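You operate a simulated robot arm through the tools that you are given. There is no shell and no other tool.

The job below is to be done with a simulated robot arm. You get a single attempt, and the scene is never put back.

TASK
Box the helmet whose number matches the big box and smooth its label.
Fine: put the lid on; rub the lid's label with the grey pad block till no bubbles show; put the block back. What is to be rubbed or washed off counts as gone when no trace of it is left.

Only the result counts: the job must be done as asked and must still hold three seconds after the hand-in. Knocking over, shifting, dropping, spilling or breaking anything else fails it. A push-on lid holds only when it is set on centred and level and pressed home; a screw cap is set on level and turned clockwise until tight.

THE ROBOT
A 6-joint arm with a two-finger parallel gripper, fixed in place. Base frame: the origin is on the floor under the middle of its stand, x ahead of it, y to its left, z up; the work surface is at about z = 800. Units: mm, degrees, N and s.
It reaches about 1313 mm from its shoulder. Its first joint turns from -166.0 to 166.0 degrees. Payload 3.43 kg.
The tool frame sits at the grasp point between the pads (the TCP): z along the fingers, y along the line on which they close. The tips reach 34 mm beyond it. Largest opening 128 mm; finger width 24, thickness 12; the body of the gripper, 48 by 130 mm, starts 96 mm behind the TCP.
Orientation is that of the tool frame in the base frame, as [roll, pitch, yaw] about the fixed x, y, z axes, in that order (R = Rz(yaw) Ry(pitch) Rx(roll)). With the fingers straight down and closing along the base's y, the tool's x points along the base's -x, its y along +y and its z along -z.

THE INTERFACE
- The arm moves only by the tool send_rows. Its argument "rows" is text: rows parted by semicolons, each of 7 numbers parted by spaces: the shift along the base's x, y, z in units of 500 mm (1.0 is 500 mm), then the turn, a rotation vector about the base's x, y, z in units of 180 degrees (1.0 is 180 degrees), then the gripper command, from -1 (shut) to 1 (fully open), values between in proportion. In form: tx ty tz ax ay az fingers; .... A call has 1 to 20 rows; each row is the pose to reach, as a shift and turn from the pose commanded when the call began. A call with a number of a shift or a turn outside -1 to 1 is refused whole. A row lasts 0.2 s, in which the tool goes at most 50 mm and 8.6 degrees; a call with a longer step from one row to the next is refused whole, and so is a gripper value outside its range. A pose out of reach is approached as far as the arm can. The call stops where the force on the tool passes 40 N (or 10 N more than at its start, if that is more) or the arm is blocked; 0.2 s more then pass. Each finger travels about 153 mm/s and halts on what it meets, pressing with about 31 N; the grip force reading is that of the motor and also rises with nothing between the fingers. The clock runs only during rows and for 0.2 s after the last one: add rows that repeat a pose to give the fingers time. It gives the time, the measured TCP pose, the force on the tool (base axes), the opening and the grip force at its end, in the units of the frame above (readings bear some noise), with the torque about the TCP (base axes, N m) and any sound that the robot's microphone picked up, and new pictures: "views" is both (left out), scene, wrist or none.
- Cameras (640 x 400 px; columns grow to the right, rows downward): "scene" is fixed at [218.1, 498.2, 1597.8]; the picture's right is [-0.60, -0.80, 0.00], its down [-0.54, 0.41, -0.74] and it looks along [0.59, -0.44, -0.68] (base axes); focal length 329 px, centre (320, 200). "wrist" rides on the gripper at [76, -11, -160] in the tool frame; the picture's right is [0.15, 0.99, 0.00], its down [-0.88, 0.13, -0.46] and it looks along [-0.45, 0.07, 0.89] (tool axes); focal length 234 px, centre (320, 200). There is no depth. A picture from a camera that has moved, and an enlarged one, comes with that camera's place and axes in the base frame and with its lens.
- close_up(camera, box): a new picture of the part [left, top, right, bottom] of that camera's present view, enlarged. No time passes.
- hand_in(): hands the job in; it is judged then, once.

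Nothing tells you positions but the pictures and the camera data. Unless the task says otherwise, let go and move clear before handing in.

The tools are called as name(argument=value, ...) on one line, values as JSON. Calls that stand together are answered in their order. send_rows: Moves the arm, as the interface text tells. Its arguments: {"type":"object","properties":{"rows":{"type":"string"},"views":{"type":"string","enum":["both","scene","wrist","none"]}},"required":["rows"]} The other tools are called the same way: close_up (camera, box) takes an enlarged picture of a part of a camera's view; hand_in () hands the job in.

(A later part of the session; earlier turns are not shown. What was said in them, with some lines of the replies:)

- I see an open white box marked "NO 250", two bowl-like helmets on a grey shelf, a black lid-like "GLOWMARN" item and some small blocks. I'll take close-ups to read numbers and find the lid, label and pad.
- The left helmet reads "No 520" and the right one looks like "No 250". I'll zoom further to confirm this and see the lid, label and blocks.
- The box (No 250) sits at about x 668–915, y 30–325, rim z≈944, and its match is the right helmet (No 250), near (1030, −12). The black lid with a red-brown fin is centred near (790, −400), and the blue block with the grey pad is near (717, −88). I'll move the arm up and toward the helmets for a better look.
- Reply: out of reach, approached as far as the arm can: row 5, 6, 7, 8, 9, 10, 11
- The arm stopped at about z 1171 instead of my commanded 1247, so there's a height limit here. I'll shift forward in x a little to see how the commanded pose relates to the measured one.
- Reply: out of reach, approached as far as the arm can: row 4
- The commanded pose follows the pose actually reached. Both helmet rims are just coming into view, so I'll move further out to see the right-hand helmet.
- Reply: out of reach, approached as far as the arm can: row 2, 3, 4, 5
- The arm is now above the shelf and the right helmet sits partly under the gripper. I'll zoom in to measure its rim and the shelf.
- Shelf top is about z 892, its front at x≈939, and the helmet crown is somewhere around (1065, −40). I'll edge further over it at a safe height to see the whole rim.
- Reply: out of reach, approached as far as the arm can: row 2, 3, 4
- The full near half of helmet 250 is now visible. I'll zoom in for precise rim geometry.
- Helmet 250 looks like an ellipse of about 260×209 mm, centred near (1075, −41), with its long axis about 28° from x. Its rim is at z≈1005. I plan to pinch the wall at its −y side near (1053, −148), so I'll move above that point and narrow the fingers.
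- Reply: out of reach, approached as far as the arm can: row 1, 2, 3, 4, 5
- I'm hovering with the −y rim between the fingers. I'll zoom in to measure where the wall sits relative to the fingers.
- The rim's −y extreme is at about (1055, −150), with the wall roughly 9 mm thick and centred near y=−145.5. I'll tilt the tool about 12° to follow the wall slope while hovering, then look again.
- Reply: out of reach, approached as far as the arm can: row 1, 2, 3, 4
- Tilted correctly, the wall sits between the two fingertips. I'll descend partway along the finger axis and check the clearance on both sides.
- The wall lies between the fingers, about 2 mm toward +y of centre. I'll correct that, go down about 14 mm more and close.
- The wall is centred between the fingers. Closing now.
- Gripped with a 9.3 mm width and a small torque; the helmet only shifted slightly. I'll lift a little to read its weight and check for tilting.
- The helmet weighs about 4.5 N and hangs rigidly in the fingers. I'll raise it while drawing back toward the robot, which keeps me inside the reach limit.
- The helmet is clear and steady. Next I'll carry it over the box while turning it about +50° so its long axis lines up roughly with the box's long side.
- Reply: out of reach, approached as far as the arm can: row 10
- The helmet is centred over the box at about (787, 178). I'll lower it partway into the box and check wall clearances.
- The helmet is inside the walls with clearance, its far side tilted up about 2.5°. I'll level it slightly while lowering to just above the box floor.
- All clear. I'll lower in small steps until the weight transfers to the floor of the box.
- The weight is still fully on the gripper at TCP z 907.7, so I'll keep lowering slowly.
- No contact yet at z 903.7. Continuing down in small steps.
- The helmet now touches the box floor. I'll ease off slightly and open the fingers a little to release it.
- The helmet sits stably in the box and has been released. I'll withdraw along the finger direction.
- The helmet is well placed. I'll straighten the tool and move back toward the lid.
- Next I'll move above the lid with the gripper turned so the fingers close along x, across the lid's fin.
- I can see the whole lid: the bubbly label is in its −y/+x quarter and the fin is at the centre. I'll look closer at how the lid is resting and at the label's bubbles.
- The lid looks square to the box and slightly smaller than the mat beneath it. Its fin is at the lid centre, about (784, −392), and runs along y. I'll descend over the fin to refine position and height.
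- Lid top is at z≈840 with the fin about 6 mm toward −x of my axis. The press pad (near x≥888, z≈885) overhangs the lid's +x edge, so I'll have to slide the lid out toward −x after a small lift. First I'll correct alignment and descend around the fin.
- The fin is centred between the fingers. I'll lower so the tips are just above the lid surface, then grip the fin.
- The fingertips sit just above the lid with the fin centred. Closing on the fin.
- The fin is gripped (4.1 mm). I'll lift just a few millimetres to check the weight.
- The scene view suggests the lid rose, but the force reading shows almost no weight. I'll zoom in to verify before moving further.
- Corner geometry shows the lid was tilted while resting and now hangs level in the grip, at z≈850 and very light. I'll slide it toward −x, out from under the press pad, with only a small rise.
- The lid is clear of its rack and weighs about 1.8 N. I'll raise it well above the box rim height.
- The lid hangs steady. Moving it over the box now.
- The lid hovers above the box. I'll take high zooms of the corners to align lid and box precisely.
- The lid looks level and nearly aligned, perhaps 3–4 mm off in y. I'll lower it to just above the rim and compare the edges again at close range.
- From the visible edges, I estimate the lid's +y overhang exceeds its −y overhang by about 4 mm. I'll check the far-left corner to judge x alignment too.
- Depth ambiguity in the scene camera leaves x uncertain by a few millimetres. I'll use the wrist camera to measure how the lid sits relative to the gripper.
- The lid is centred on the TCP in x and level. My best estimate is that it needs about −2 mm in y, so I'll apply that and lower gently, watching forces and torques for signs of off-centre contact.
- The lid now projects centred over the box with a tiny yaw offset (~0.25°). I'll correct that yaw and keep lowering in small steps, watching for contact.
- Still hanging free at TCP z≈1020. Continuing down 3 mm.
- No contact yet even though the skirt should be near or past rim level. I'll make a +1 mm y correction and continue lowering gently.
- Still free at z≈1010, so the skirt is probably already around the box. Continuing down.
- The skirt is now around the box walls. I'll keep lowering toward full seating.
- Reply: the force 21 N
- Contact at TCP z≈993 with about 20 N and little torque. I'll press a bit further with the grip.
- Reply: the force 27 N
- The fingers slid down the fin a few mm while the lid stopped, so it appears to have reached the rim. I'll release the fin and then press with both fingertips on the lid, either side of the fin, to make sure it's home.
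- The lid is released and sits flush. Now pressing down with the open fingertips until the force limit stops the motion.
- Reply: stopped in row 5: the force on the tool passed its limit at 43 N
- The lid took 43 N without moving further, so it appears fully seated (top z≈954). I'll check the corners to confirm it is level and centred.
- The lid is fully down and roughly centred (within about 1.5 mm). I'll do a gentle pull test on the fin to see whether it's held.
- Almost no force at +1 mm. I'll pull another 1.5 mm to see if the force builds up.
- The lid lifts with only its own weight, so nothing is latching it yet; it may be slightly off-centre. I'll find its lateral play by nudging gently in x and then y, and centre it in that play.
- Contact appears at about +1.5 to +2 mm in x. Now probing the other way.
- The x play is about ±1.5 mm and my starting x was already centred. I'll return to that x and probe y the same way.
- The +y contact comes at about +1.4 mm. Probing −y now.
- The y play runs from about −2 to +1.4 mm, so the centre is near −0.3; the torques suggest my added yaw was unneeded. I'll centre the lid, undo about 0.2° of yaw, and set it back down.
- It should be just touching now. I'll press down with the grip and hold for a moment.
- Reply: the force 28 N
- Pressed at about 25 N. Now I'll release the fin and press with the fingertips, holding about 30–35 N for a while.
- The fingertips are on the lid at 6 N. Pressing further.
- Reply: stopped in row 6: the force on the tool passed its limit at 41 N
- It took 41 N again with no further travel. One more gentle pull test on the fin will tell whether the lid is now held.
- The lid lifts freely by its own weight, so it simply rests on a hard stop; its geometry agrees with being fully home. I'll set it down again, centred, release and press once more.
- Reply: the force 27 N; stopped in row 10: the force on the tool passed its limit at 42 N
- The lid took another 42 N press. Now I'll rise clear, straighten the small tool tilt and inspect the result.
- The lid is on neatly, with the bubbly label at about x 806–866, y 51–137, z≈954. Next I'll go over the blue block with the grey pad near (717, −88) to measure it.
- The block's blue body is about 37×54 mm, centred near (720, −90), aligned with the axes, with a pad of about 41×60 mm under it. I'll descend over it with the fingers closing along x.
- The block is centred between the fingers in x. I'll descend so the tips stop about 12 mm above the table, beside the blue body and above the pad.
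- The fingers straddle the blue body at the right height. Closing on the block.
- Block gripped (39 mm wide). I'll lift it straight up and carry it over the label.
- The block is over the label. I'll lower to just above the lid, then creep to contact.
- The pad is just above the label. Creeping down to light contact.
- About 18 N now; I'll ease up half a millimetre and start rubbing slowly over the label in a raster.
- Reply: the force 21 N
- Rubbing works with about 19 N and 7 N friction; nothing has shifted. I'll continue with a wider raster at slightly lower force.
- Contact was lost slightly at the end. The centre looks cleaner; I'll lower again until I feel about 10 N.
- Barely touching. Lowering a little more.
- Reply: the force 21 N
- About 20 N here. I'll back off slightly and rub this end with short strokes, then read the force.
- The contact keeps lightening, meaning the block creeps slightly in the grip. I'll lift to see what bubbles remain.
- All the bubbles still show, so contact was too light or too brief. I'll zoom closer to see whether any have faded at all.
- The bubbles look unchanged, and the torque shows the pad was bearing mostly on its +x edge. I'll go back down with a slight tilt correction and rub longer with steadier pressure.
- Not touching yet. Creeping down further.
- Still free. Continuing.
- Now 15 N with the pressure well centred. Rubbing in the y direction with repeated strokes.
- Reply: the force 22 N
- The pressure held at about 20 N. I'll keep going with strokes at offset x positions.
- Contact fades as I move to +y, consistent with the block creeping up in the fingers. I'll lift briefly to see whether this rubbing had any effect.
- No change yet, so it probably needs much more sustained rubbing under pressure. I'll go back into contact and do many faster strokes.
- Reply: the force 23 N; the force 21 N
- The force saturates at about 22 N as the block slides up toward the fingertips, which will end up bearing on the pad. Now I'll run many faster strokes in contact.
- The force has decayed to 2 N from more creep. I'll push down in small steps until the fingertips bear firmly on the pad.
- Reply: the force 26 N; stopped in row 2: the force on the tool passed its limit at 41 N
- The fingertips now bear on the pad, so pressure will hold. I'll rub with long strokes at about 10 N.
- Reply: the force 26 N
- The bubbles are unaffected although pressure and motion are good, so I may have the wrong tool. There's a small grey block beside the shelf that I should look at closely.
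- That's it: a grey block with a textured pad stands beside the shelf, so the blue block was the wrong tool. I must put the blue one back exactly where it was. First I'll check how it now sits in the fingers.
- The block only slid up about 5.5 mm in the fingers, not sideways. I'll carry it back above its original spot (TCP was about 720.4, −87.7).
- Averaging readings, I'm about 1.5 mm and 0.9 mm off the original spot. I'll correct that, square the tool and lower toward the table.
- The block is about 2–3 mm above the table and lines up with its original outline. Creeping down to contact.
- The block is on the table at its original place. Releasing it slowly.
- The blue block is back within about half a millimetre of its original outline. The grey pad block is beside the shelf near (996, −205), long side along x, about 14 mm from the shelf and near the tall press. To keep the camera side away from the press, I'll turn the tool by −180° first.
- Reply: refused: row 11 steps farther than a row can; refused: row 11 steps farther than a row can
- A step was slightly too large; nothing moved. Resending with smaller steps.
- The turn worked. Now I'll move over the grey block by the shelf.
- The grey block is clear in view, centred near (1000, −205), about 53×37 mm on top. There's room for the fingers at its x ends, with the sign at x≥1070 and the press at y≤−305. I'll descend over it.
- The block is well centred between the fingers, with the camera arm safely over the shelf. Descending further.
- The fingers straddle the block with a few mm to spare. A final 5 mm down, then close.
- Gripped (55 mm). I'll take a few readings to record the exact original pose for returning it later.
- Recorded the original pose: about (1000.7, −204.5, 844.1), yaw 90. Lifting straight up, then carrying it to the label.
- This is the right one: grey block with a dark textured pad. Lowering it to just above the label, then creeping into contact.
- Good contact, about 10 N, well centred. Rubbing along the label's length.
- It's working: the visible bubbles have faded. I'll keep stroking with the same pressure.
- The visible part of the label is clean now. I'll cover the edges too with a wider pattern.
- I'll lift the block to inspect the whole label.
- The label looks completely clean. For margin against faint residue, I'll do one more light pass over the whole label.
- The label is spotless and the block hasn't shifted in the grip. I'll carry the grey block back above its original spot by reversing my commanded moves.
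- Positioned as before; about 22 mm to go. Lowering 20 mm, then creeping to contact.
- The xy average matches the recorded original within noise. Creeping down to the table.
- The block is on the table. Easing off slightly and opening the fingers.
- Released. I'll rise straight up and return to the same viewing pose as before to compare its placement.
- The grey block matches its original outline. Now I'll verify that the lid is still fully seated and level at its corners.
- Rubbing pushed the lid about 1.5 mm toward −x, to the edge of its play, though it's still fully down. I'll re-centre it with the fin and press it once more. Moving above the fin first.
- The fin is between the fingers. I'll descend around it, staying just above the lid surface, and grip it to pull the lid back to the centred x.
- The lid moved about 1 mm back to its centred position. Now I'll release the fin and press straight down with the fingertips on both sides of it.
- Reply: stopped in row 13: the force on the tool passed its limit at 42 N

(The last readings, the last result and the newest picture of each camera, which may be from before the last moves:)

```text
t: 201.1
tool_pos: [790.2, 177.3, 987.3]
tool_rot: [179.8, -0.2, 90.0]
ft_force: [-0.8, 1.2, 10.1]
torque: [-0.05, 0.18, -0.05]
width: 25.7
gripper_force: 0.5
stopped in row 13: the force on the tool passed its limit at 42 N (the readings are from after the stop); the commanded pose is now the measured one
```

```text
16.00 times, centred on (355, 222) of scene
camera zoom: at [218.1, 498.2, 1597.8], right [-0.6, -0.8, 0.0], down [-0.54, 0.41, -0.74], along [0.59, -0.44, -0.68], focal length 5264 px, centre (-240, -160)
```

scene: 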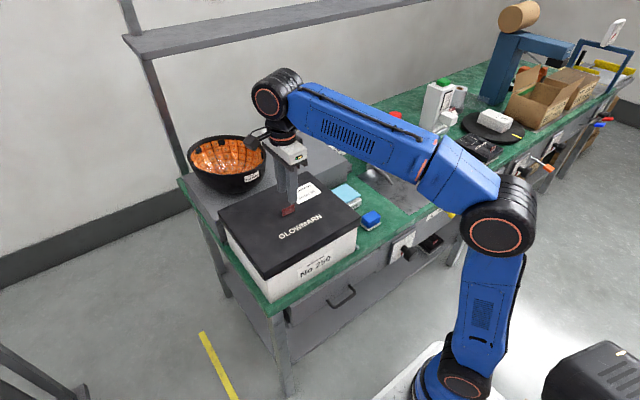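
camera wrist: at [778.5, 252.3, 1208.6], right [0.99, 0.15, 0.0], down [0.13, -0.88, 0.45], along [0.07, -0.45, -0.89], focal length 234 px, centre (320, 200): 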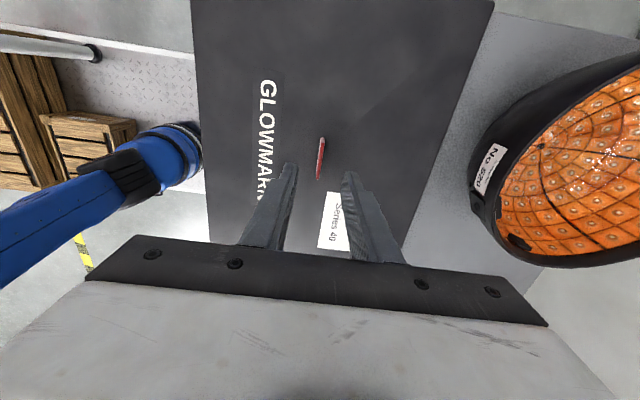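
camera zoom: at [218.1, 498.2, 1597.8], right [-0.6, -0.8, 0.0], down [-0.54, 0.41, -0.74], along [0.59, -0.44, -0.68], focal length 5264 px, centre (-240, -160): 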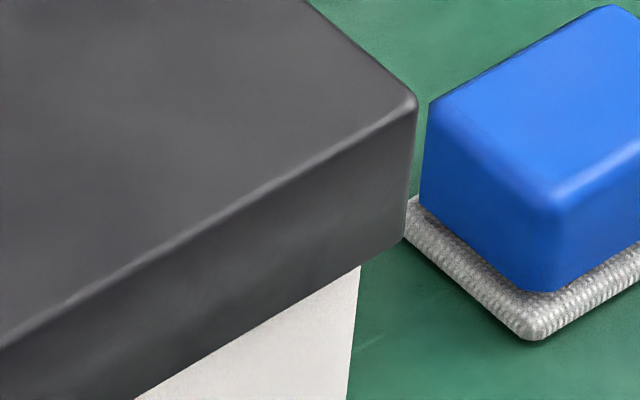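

The lid stays centred and firmly down at 42 N. Withdrawing the arm now.

send_rows(rows="0 0 0.02 0 0 0 -0.6; 0 0 0.07 0 0 0 -0.6; 0 0 0.14 0 0 0 -0.5; 0 0 0.21 0 0 0 -0.4; -0.03 -0.06 0.24 0 0 0 -0.3; -0.06 -0.14 0.24 0 0 0 -0.2; -0.09 -0.22 0.24 0 0 0 -0.2; -0.12 -0.3 0.24 0 0 0 -0.2; -0.15 -0.38 0.24 0 0 0 -0.2; -0.18 -0.46 0.24 0 0 0 -0.2; -0.18 -0.54 0.24 0 0 0 -0.2; -0.18 -0.62 0.24 0 0 0 -0.2; -0.18 -0.7 0.24 0 0 0 -0.2; -0.18 -0.7 0.24 0 0 0 -0.2", views="both")

close_up(camera="scene", box=[180, 100, 400, 310])

close_up(camera="scene", box=[285, 172, 337, 206])

close_up(camera="scene", box=[320, 130, 440, 240])

```text
t: 204.1
tool_pos: [701.4, -174.7, 1106.6]
tool_rot: [179.9, -0.2, 90.0]
ft_force: [-0.7, 0.9, 0.0]
torque: [0.02, 0.02, 0.0]
width: 50.9
gripper_force: 0.0
camera wrist: at [688.9, -100.5, 1266.5], right [0.99, 0.15, 0.0], down [0.13, -0.88, 0.45], along [0.07, -0.45, -0.89], focal length 234 px, centre (320, 200)
```

scene: 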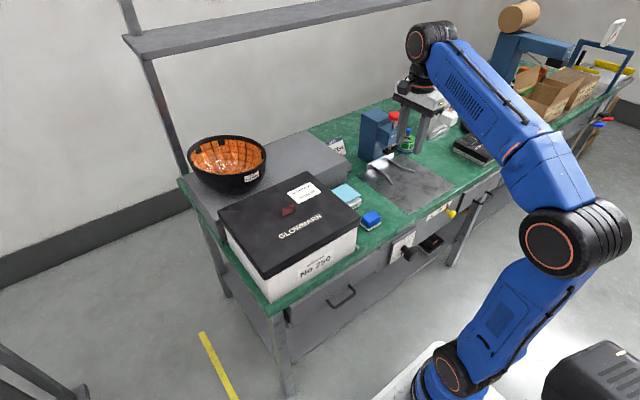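
wrist: 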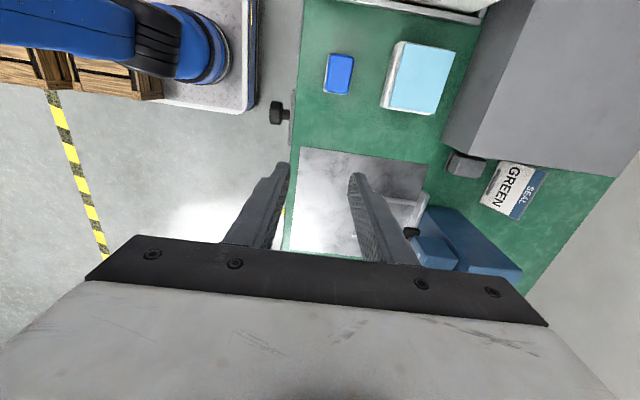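

```text
1.90 times, centred on (290, 205) of scene
camera zoom: at [218.1, 498.2, 1597.8], right [-0.6, -0.8, 0.0], down [-0.54, 0.41, -0.74], along [0.59, -0.44, -0.68], focal length 627 px, centre (377, 190)
```

zoom: 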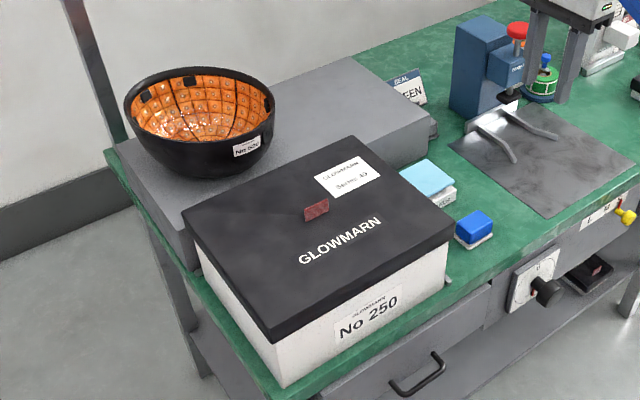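

```text
11.76 times, centred on (311, 189) of scene
camera zoom: at [218.1, 498.2, 1597.8], right [-0.6, -0.8, 0.0], down [-0.54, 0.41, -0.74], along [0.59, -0.44, -0.68], focal length 3870 px, centre (426, 329)
```

zoom: 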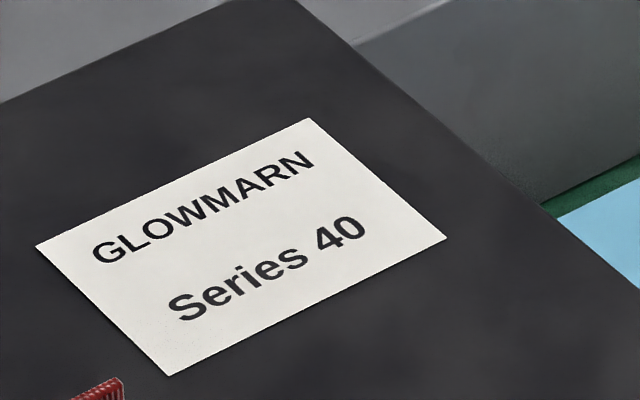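

```text
3.64 times, centred on (380, 185) of scene
camera zoom: at [218.1, 498.2, 1597.8], right [-0.6, -0.8, 0.0], down [-0.54, 0.41, -0.74], along [0.59, -0.44, -0.68], focal length 1196 px, centre (102, 254)
```

zoom: 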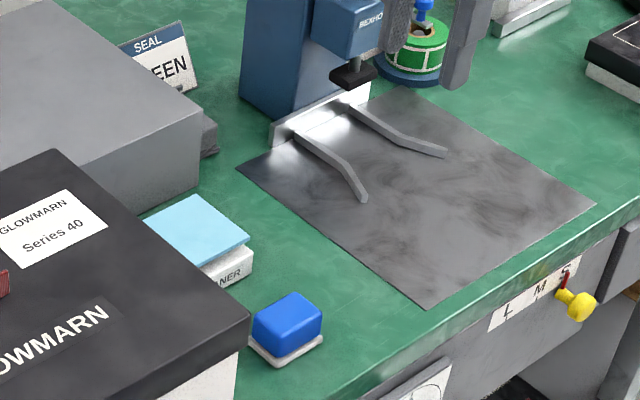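

Everything checks out. Helmet 250 is in box 250, the lid is centred, level and down, and the label is free of bubbles. Both blocks are back in place and the arm is clear, so I'm handing in.

hand_in()

```text
The job is handed in.
```

I've handed the job in. Helmet No 250 is in the No 250 box, the lid is on, the label shows no bubbles, and the grey pad block is back beside the shelf.

Two things could affect the judging:

- **Wrong block first:** I started rubbing with the blue block, and it had no effect on the bubbles. I put it back to within about 1 mm of its original outline, then did the job with the grey pad block by the shelf.
- **Lid hold:** The lid sits centred and level on a hard stop, and it took presses of about 42 N without going down any further. It does not latch, though. In two pull tests it lifted with only its own weight, and I did not repeat the test after the final press.

In the last pictures, helmet No 520 and the items near the box were where they started, and the arm was clear.
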